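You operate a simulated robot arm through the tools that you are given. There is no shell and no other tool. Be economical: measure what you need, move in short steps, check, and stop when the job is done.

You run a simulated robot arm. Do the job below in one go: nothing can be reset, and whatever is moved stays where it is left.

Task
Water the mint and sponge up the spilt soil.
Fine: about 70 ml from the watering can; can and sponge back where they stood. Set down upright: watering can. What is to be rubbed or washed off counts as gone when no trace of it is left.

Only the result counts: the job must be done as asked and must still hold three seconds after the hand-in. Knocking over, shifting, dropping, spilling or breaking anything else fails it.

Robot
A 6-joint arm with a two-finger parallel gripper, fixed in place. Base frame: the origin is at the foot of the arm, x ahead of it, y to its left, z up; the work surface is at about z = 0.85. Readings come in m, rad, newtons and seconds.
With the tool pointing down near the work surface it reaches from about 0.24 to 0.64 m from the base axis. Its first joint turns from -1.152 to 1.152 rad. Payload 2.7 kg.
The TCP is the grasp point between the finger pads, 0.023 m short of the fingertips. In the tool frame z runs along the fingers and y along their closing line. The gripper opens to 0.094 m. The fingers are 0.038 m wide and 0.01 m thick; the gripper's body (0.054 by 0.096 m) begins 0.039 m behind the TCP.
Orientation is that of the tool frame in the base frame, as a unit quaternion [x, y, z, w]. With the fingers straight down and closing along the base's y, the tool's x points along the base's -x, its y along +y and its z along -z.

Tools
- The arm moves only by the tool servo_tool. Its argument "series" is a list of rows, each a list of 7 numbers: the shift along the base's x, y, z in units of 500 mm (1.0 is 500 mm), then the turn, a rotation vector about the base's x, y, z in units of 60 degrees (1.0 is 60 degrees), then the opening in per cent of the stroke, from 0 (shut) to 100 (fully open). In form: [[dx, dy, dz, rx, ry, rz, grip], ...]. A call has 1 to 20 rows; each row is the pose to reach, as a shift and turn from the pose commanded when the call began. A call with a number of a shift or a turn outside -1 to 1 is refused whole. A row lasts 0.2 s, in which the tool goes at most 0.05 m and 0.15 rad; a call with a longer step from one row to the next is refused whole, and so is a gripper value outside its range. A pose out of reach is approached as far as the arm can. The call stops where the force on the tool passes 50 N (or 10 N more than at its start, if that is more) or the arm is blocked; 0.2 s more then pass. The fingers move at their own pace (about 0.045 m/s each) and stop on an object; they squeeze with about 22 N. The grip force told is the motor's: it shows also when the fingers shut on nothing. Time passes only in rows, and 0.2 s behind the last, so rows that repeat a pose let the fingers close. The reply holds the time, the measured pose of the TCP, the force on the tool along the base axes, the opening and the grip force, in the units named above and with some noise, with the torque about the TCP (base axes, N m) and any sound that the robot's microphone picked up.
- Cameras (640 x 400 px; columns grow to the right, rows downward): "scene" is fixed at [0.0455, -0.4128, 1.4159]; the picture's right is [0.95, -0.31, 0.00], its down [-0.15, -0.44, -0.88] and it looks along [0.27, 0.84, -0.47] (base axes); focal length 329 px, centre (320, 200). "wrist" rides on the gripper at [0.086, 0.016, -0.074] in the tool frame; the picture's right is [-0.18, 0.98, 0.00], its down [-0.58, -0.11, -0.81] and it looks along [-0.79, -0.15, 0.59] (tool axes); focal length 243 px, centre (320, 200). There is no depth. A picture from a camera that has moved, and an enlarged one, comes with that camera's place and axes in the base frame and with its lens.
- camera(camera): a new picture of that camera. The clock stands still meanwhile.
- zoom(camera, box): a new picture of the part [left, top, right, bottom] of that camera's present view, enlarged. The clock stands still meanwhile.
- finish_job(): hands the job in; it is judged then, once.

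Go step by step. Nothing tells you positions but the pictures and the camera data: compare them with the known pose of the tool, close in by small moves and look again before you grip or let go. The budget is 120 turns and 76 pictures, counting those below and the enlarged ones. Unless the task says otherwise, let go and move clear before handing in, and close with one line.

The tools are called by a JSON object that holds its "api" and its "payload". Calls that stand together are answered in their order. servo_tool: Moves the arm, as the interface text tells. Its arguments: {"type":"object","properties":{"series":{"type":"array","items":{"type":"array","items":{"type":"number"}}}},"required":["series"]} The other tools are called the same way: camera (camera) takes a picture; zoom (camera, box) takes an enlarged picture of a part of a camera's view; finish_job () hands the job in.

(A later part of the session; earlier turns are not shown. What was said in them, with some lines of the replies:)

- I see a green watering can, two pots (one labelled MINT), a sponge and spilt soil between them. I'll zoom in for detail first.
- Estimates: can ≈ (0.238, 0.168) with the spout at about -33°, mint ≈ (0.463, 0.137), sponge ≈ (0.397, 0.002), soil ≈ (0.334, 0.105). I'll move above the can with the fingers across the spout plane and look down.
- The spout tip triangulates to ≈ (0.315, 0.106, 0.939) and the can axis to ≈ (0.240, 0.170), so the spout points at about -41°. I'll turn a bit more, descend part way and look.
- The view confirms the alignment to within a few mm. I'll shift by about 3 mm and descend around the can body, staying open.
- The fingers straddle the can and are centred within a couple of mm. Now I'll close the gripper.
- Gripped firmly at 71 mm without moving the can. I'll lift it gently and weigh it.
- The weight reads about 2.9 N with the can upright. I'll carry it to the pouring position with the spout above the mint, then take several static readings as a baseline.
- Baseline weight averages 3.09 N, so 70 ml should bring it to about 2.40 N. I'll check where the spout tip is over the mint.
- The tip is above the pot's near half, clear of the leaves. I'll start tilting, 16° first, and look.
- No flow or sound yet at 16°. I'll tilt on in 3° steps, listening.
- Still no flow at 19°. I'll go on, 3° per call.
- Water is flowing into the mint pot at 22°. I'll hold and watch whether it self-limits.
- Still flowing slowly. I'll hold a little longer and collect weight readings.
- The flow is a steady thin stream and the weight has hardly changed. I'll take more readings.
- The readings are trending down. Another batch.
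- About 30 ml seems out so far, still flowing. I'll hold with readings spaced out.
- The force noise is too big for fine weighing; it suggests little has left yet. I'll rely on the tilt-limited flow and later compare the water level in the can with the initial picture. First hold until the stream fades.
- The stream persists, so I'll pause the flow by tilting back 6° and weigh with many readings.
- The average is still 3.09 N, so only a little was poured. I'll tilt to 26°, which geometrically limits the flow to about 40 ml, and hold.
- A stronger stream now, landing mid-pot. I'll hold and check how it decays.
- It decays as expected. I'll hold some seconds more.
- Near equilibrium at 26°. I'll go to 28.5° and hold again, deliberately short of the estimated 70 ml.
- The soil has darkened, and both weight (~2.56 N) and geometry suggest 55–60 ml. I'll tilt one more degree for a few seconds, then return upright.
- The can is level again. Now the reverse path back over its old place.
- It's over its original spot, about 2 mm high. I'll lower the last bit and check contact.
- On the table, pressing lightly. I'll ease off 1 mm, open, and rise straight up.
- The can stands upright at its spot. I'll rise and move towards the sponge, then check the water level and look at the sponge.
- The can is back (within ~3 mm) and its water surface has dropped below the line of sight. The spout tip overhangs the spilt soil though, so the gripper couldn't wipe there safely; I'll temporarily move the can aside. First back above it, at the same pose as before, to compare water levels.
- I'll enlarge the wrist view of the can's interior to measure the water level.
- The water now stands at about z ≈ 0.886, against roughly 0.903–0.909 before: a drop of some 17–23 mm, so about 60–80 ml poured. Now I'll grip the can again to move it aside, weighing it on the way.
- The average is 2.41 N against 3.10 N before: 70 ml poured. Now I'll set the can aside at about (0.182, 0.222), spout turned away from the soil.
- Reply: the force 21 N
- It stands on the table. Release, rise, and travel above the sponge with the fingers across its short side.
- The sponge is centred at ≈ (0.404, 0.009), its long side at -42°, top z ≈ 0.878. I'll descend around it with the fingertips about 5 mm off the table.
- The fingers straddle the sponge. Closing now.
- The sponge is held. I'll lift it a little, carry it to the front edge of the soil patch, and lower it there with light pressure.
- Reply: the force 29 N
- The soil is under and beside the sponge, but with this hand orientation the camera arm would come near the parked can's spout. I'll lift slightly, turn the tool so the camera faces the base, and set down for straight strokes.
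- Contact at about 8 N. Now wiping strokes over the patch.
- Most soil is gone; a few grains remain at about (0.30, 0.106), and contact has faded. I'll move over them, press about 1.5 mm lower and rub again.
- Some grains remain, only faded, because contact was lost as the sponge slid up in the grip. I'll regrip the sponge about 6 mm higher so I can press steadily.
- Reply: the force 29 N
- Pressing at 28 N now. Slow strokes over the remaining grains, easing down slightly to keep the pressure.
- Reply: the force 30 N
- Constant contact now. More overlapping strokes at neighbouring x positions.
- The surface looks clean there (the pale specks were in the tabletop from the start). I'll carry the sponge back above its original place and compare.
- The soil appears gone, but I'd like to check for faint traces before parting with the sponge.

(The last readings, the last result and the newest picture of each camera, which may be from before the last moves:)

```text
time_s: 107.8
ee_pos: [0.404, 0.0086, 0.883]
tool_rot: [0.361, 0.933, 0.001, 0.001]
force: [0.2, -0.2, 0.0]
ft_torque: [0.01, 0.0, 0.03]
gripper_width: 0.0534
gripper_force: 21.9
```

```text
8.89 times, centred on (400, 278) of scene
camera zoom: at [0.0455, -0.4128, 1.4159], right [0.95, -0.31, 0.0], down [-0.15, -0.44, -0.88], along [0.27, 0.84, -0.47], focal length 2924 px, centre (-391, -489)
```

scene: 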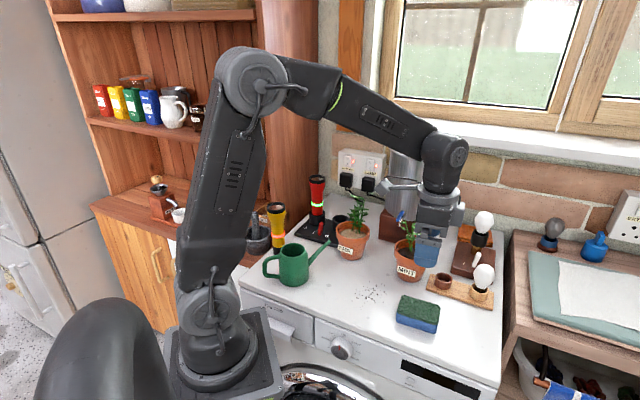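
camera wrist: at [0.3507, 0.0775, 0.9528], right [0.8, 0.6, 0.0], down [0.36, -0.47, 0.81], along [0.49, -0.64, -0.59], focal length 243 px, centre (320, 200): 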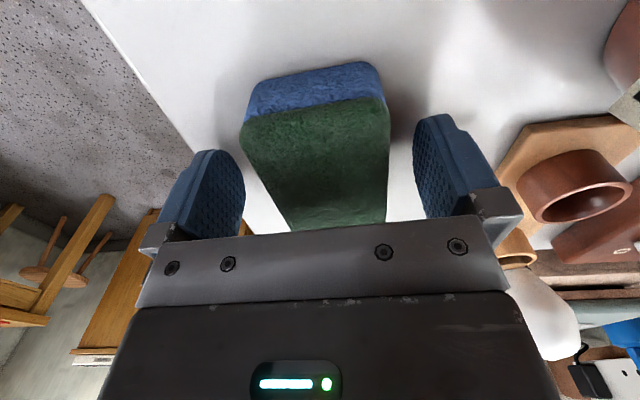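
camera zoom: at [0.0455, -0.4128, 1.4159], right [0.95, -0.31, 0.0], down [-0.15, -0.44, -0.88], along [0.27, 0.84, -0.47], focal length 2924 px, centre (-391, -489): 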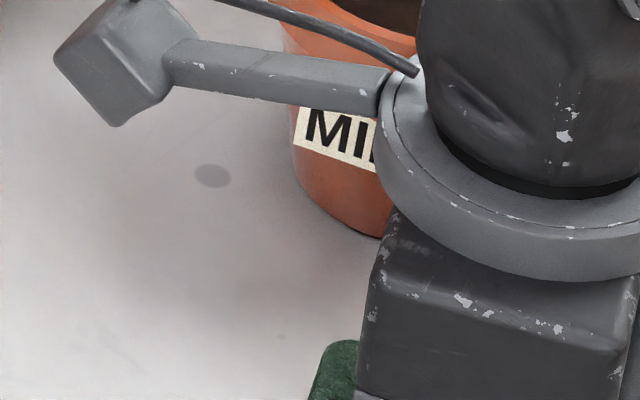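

There's one tiny faint speck at about (0.396, 0.093), perhaps just tabletop texture, but I'll wipe there once more to be sure.

{"api": "servo_tool", "payload": {"series": [[0, 0, 0.04, 0, 0, 0.05, 30], [-0.02, 0.03, 0.05, 0, 0, 0.17, 30], [-0.04, 0.06, 0.05, 0, 0, 0.29, 30], [-0.06, 0.08, 0.05, 0, 0, 0.41, 30], [-0.064, 0.1, 0.05, 0, 0, 0.53, 30], [-0.064, 0.1, 0.05, 0, 0, 0.65, 30], [-0.064, 0.1, 0.03, 0, 0, 0.707, 30], [-0.064, 0.1, 0.01, 0, 0, 0.707, 30], [-0.064, 0.1, -0.005, 0, 0, 0.707, 30], [-0.064, 0.1, -0.01, 0, 0, 0.707, 30], [-0.064, 0.1, -0.012, 0, 0, 0.707, 30], [-0.064, 0.1, -0.012, 0, 0, 0.707, 30]]}}

{"api": "servo_tool", "payload": {"series": [[0, 0.02, 0, 0, 0, 0, 30], [0, 0.045, 0, 0, 0, 0, 30], [0, 0.06, 0, 0, 0, 0, 30], [0, 0.04, 0, 0, 0, 0, 30], [0, 0.02, 0, 0, 0, 0, 30], [0, 0.0, 0, 0, 0, 0, 30], [0, 0.02, -0.0005, 0, 0, 0, 30], [0, 0.045, -0.0005, 0, 0, 0, 30], [0, 0.06, -0.0005, 0, 0, 0, 30], [0, 0.03, -0.0005, 0, 0, 0, 30], [0, 0.0, -0.0005, 0, 0, 0, 30]]}}

{"api": "servo_tool", "payload": {"series": [[0, 0, 0.02, 0, 0, 0, 30], [0, 0, 0.06, 0, 0, 0, 30], [0.02, -0.03, 0.06, 0, 0, -0.12, 30], [0.04, -0.06, 0.06, 0, 0, -0.24, 30], [0.06, -0.09, 0.06, 0, 0, -0.36, 30], [0.064, -0.1, 0.06, 0, 0, -0.48, 30], [0.064, -0.1, 0.06, 0, 0, -0.6, 30], [0.064, -0.1, 0.05, 0, 0, -0.707, 30], [0.064, -0.1, 0.02, 0, 0, -0.707, 30], [0.064, -0.1, 0.016, 0, 0, -0.707, 30], [0.064, -0.1, 0.016, 0, 0, -0.707, 30]]}}

{"api": "zoom", "payload": {"camera": "scene", "box": [345, 270, 405, 310]}}

{"api": "zoom", "payload": {"camera": "scene", "box": [360, 240, 480, 340]}}

```text
time_s: 110.4
ee_pos: [0.3713, 0.0584, 0.8787]
tool_rot: [-0.001, 1.0, 0.0, 0.0]
force: [-0.5, 0.6, -0.5]
ft_torque: [-0.03, 0.0, -0.01]
gripper_width: 0.0534
gripper_force: 22.3
```

```text
time_s: 112.8
ee_pos: [0.3732, 0.0583, 0.877]
tool_rot: [-0.001, 1.0, 0.0, 0.001]
force: [-0.5, 1.0, 0.9]
ft_torque: [0.02, 0.02, -0.06]
gripper_width: 0.0532
gripper_force: 22.1
```

```text
time_s: 115.2
ee_pos: [0.4045, 0.0091, 0.8849]
tool_rot: [0.362, 0.932, 0.0, 0.001]
force: [0.1, 0.6, 0.0]
ft_torque: [0.01, 0.02, 0.06]
gripper_width: 0.0534
gripper_force: 22.2
```

```text
10.00 times, centred on (375, 290) of scene
camera zoom: at [0.0455, -0.4128, 1.4159], right [0.95, -0.31, 0.0], down [-0.15, -0.44, -0.88], along [0.27, 0.84, -0.47], focal length 3290 px, centre (-230, -700)
```

zoom: 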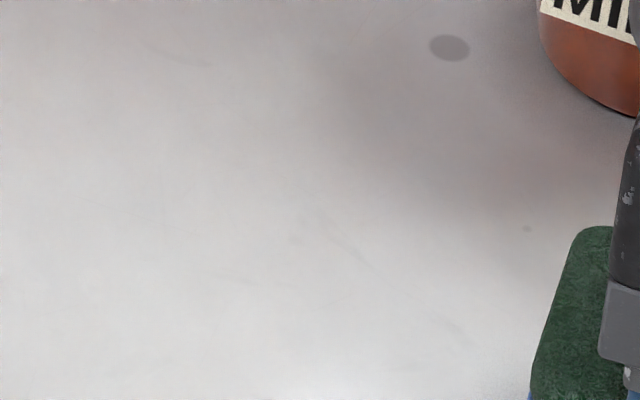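

```text
4.00 times, centred on (420, 290) of scene
camera zoom: at [0.0455, -0.4128, 1.4159], right [0.95, -0.31, 0.0], down [-0.15, -0.44, -0.88], along [0.27, 0.84, -0.47], focal length 1316 px, centre (-80, -160)
```

zoom: 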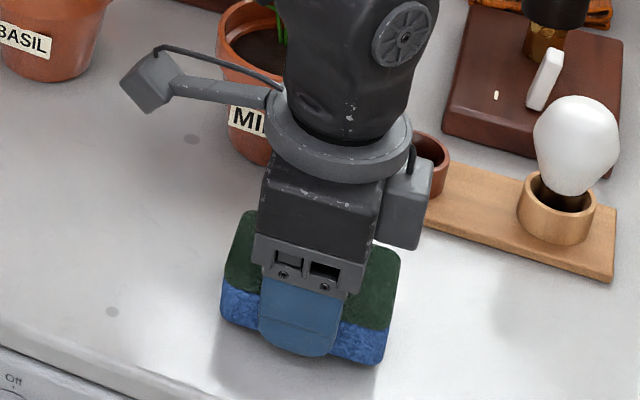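

The speck is unchanged, but contact was weak. One more firmer pass to settle whether it is soil or texture.

{"api": "servo_tool", "payload": {"series": [[0, 0, 0.04, 0, 0, 0.05, 30], [-0.02, 0.03, 0.05, 0, 0, 0.17, 30], [-0.04, 0.06, 0.05, 0, 0, 0.29, 30], [-0.06, 0.08, 0.05, 0, 0, 0.41, 30], [-0.06, 0.12, 0.05, 0, 0, 0.53, 30], [-0.06, 0.15, 0.05, 0, 0, 0.65, 30], [-0.06, 0.15, 0.03, 0, 0, 0.707, 30], [-0.06, 0.15, 0.01, 0, 0, 0.707, 30], [-0.06, 0.15, -0.01, 0, 0, 0.707, 30], [-0.06, 0.15, -0.017, 0, 0, 0.707, 30], [-0.06, 0.15, -0.019, 0, 0, 0.707, 30], [-0.06, 0.15, -0.019, 0, 0, 0.707, 30]]}}

{"api": "servo_tool", "payload": {"series": [[0, -0.02, 0, 0, 0, 0, 30], [0, -0.045, -0.0005, 0, 0, 0, 30], [0, -0.06, -0.0005, 0, 0, 0, 30]]}}

{"api": "servo_tool", "payload": {"series": [[0, 0.03, -0.0005, 0, 0, 0, 30], [0, 0.055, -0.001, 0, 0, 0, 30], [0, 0.03, -0.001, 0, 0, 0, 30], [0, 0.0, -0.001, 0, 0, 0, 30]]}}

{"api": "servo_tool", "payload": {"series": [[0, 0, 0.02, 0, 0, 0, 30], [0, 0, 0.06, 0, 0, 0, 30], [0.02, -0.03, 0.06, 0, 0, -0.12, 30], [0.04, -0.05, 0.06, 0, 0, -0.24, 30], [0.06, -0.08, 0.06, 0, 0, -0.36, 30], [0.06, -0.09, 0.06, 0, 0, -0.48, 30], [0.06, -0.09, 0.06, 0, 0, -0.6, 30], [0.06, -0.09, 0.05, 0, 0, -0.707, 30], [0.06, -0.09, 0.03, 0, 0, -0.707, 30], [0.06, -0.09, 0.03, 0, 0, -0.707, 30]]}}

{"api": "zoom", "payload": {"camera": "scene", "box": [345, 270, 405, 310]}}

```text
time_s: 117.8
ee_pos: [0.3754, 0.0838, 0.8768]
tool_rot: [0.0, 1.0, 0.001, 0.001]
force: [-2.8, -3.5, 17.6]
ft_torque: [-0.12, 0.61, 0.05]
gripper_width: 0.0536
gripper_force: 21.7
```

```text
time_s: 118.6
ee_pos: [0.3753, 0.0551, 0.8754]
tool_rot: [-0.002, 1.0, 0.0, 0.001]
force: [1.1, 6.1, 10.5]
ft_torque: [0.15, 0.03, -0.04]
gripper_width: 0.0537
gripper_force: 21.6
```

```text
time_s: 119.6
ee_pos: [0.372, 0.054, 0.8768]
tool_rot: [-0.001, 1.0, 0.002, 0.001]
force: [1.0, 6.5, 8.6]
ft_torque: [0.18, -0.06, 0.04]
gripper_width: 0.0531
gripper_force: 22.2
```

```text
time_s: 121.8
ee_pos: [0.404, 0.0095, 0.8902]
tool_rot: [0.361, 0.933, 0.001, 0.001]
force: [0.5, 0.8, 0.0]
ft_torque: [-0.01, 0.01, 0.01]
gripper_width: 0.0534
gripper_force: 21.8
```

```text
10.00 times, centred on (375, 290) of scene
camera zoom: at [0.0455, -0.4128, 1.4159], right [0.95, -0.31, 0.0], down [-0.15, -0.44, -0.88], along [0.27, 0.84, -0.47], focal length 3290 px, centre (-230, -700)
```

zoom: 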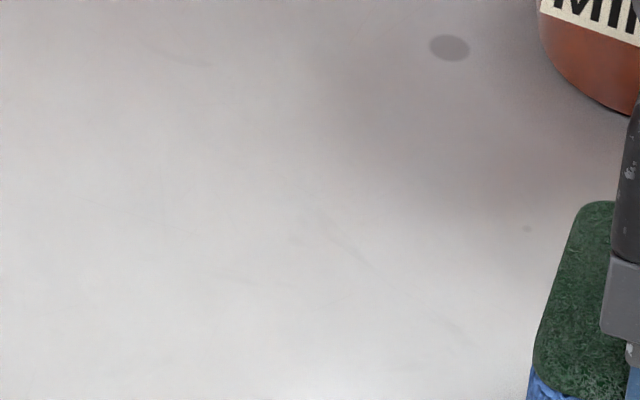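

The speck stays the same under firm rubbing, so it's tabletop texture; the soil is gone. Now I'll lower the sponge onto its original spot.

{"api": "servo_tool", "payload": {"series": [[0, 0, -0.01, 0, 0, 0, 30], [0, 0, -0.02, 0, 0, 0, 30], [0, 0, -0.026, 0, 0, 0, 30], [0, 0, -0.028, 0, 0, 0, 30], [0, 0, -0.028, 0, 0, 0, 30]]}}

{"api": "zoom", "payload": {"camera": "scene", "box": [360, 240, 480, 340]}}

```text
time_s: 123.0
ee_pos: [0.4031, 0.0076, 0.8769]
tool_rot: [0.361, 0.933, 0.001, 0.001]
force: [1.0, 0.1, 0.7]
ft_torque: [-0.04, -0.01, 0.02]
gripper_width: 0.0536
gripper_force: 22.3
```

```text
4.00 times, centred on (420, 290) of scene
camera zoom: at [0.0455, -0.4128, 1.4159], right [0.95, -0.31, 0.0], down [-0.15, -0.44, -0.88], along [0.27, 0.84, -0.47], focal length 1316 px, centre (-80, -160)
```

zoom: 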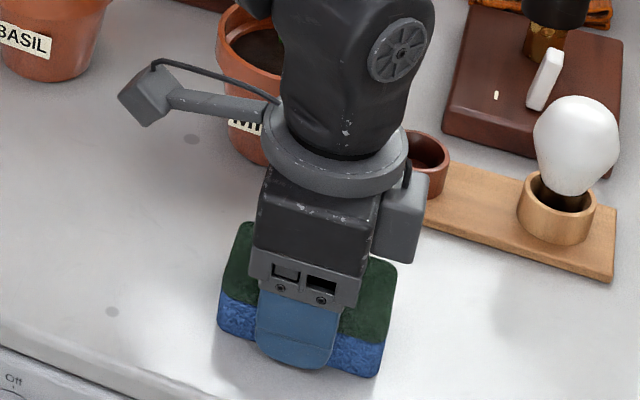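

Matches its original outline within about 2 mm. Release, rise, and go back above the can.

{"api": "servo_tool", "payload": {"series": [[0, 0, -0.001, 0, 0, 0, 30], [0, 0, -0.001, 0, 0, 0, 62], [0, 0, -0.001, 0, 0, 0, 80], [0, 0, -0.001, 0, 0, 0, 100], [0, 0, -0.001, 0, 0, 0, 100], [0, 0, -0.001, 0, 0, 0, 100], [0, 0, 0.04, 0, 0, 0, 100], [0, 0, 0.12, 0, 0, 0, 100], [0, 0, 0.21, 0, 0, 0, 100], [0, 0, 0.3, 0, 0, 0, 100], [0, 0, 0.39, 0, 0, 0, 100], [-0.05, 0.05, 0.43, 0, 0, 0.1, 100], [-0.11, 0.11, 0.43, 0, 0, 0.2, 100], [-0.17, 0.17, 0.43, 0, 0, 0.3, 100], [-0.23, 0.23, 0.43, 0, 0, 0.4, 100], [-0.29, 0.29, 0.43, 0, 0, 0.5, 100], [-0.35, 0.345, 0.43, 0, 0, 0.6, 100], [-0.41, 0.4, 0.43, 0, 0, 0.7, 100], [-0.444, 0.426, 0.43, 0, 0, 0.773, 100], [-0.444, 0.426, 0.43, 0, 0, 0.773, 100]]}}

{"api": "camera", "payload": {"camera": "scene"}}

{"api": "camera", "payload": {"camera": "wrist"}}

```text
time_s: 127.2
ee_pos: [0.1804, 0.224, 1.0942]
tool_rot: [-0.035, 0.999, 0.001, 0.0]
force: [0.5, 0.4, -0.3]
ft_torque: [-0.02, 0.03, 0.02]
gripper_width: 0.0939
gripper_force: 0.1
```

```text
15 pictures are left
```

scene: 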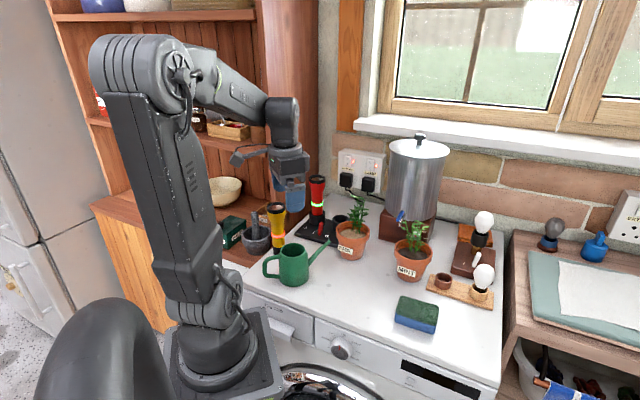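

```text
14 pictures are left
camera wrist: at [0.0944, 0.2338, 1.1693], right [0.11, 0.99, 0.0], down [0.59, -0.07, 0.81], along [0.8, -0.09, -0.59], focal length 243 px, centre (320, 200)
```

wrist: 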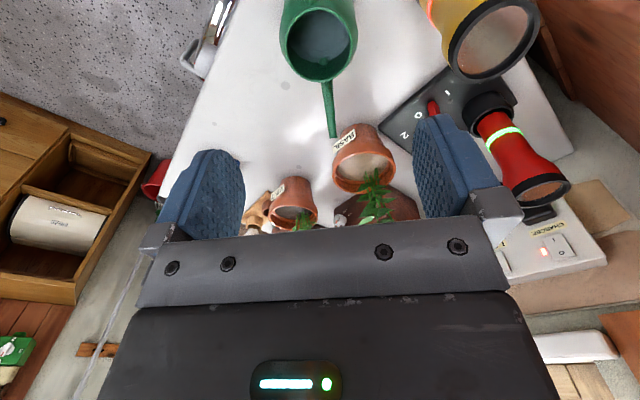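

The sponge is back and the can is directly below. Descend to the same grip pose, close, and lift.

{"api": "servo_tool", "payload": {"series": [[0, 0, -0.09, 0, 0, 0, 100], [0, 0, -0.18, 0, 0, 0, 100], [0, 0, -0.25, 0, 0, 0, 100], [0, 0, -0.31, 0, 0, 0, 100], [0, 0, -0.35, 0, 0, 0, 100], [0, 0, -0.362, 0, 0, 0, 100], [0, 0, -0.362, 0, 0, 0, 100], [0, 0, -0.362, 0, 0, 0, 60], [0, 0, -0.362, 0, 0, 0, 40], [0, 0, -0.362, 0, 0, 0, 40], [0, 0, -0.362, 0, 0, 0, 40]]}}

{"api": "servo_tool", "payload": {"series": [[0, 0, 0.02, 0, 0, 0, 40], [0, 0, 0.06, 0, 0, 0, 40], [0, 0, 0.1, 0, 0, 0, 40], [0, 0, 0.12, 0, 0, 0, 40], [0, 0, 0.12, 0, 0, 0, 40]]}}

{"api": "camera", "payload": {"camera": "scene"}}

```text
time_s: 129.6
ee_pos: [0.1832, 0.2212, 0.9115]
tool_rot: [-0.035, 0.999, 0.001, 0.0]
force: [0.2, 0.1, 0.8]
ft_torque: [-0.03, 0.0, 0.01]
gripper_width: 0.0705
gripper_force: 22.3
```

```text
time_s: 130.8
ee_pos: [0.1822, 0.2238, 0.9715]
tool_rot: [-0.036, 0.999, 0.001, 0.0]
force: [-0.3, 0.5, -2.5]
ft_torque: [0.01, -0.03, 0.01]
gripper_width: 0.0704
gripper_force: 21.9
```

```text
13 pictures are left
```

scene: 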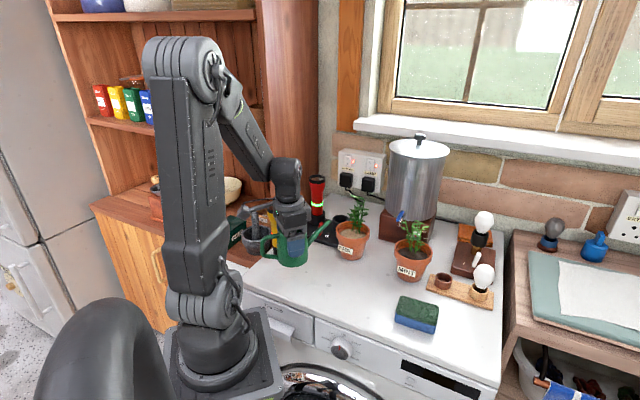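

The can is lifted. I'll carry it back to its original spot (correcting the earlier ~3 mm offset) and set it down.

{"api": "servo_tool", "payload": {"series": [[0.01, -0.01, 0, 0, 0, -0.08, 40], [0.03, -0.025, 0, 0, 0, -0.19, 40], [0.05, -0.042, 0, 0, 0, -0.31, 40], [0.07, -0.058, 0, 0, 0, -0.43, 40], [0.09, -0.073, 0, 0, 0, -0.55, 40], [0.11, -0.086, 0, 0, 0, -0.66, 40], [0.122, -0.094, 0, 0, 0, -0.75, 40], [0.122, -0.094, 0, 0, 0, -0.75, 40], [0.122, -0.094, -0.05, 0, 0, -0.75, 40], [0.122, -0.094, -0.09, 0, 0, -0.75, 40], [0.122, -0.094, -0.11, 0, 0, -0.75, 40], [0.122, -0.094, -0.117, 0, 0, -0.75, 40], [0.122, -0.094, -0.119, 0, 0, -0.75, 40], [0.122, -0.094, -0.12, 0, 0, -0.75, 40], [0.122, -0.094, -0.12, 0, 0, -0.75, 40]]}}

{"api": "zoom", "payload": {"camera": "scene", "box": [280, 230, 380, 310]}}

```text
time_s: 134.0
ee_pos: [0.2437, 0.1747, 0.9118]
tool_rot: [0.35, 0.937, 0.001, 0.0]
force: [1.1, -1.2, 0.7]
ft_torque: [-0.06, 0.06, 0.01]
gripper_width: 0.0701
gripper_force: 21.7
```

```text
5.00 times, centred on (330, 270) of scene
camera zoom: at [0.0455, -0.4128, 1.4159], right [0.95, -0.31, 0.0], down [-0.15, -0.44, -0.88], along [0.27, 0.84, -0.47], focal length 1645 px, centre (270, -150)
```

zoom: 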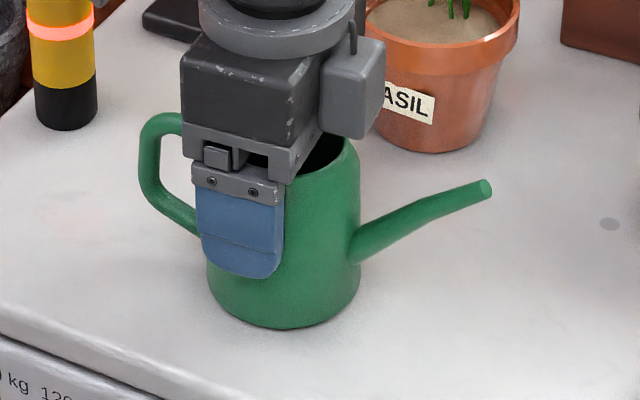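

The can touches the table at its original outline. Release and rise clear.

{"api": "servo_tool", "payload": {"series": [[0, 0, -0.001, 0, 0, 0, 40], [0, 0, -0.001, 0, 0, 0, 40], [0, 0, -0.001, 0, 0, 0, 78], [0, 0, -0.001, 0, 0, 0, 90], [0, 0, -0.001, 0, 0, 0, 100], [0, 0, -0.001, 0, 0, 0, 100], [0, 0, 0.04, 0, 0, 0, 100], [0, 0, 0.11, 0, 0, 0, 100], [0, 0, 0.19, 0, 0, 0, 100], [0, 0, 0.28, 0, 0, 0, 100], [0, 0, 0.37, 0, 0, 0, 100], [0, 0, 0.46, 0, 0, 0, 100], [0.04, -0.06, 0.5, 0, 0, 0.1, 100], [0.08, -0.12, 0.52, 0, 0, 0.2, 100], [0.12, -0.18, 0.52, 0, 0, 0.3, 100], [0.12, -0.18, 0.52, 0, 0, 0.3, 100]]}}

{"api": "camera", "payload": {"camera": "scene"}}

{"api": "zoom", "payload": {"camera": "scene", "box": [270, 160, 510, 340]}}

{"api": "zoom", "payload": {"camera": "scene", "box": [280, 230, 380, 310]}}

```text
time_s: 137.4
ee_pos: [0.3034, 0.0854, 1.1748]
tool_rot: [0.199, 0.98, 0.001, 0.0]
force: [-0.3, 0.4, 0.3]
ft_torque: [0.01, 0.0, 0.03]
gripper_width: 0.0939
gripper_force: 0.2
```

```text
11 pictures are left
```

scene: 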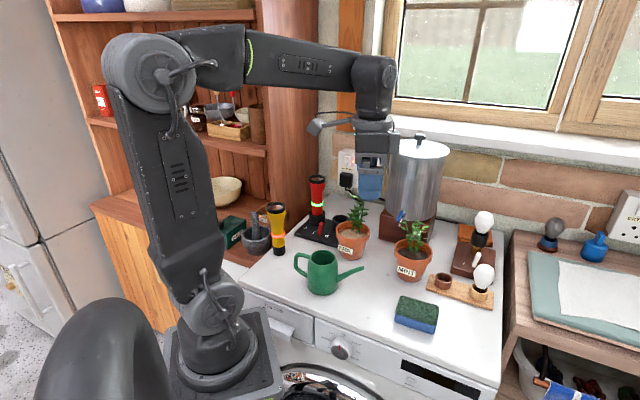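

```text
2.22 times, centred on (390, 250) of scene
camera zoom: at [0.0455, -0.4128, 1.4159], right [0.95, -0.31, 0.0], down [-0.15, -0.44, -0.88], along [0.27, 0.84, -0.47], focal length 731 px, centre (164, 89)
```

zoom: 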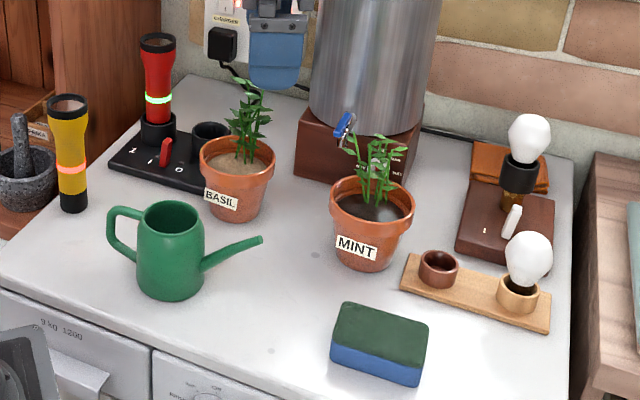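

```text
5.00 times, centred on (330, 270) of scene
camera zoom: at [0.0455, -0.4128, 1.4159], right [0.95, -0.31, 0.0], down [-0.15, -0.44, -0.88], along [0.27, 0.84, -0.47], focal length 1645 px, centre (270, -150)
```

zoom: 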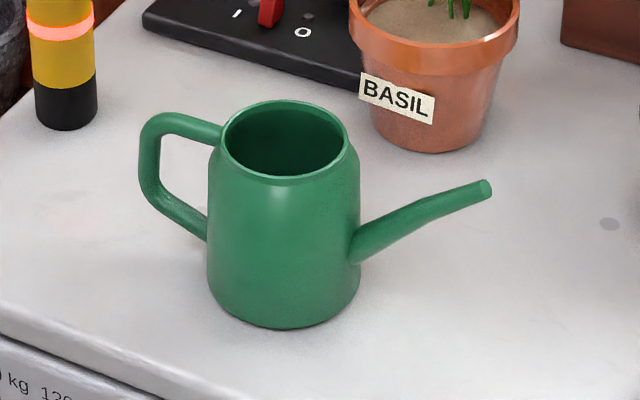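

The can and sponge are back in place, the mint's soil is dark and wet, the spilt soil is gone and nothing else has moved. I'm handing in.

{"api": "finish_job", "payload": {}}

```text
The job is handed in.
```

The mint got about 70 ml, going by the drop in the can's weight. The spilt soil is wiped away, and the can (upright) and sponge are back within a few millimetres of where they stood.
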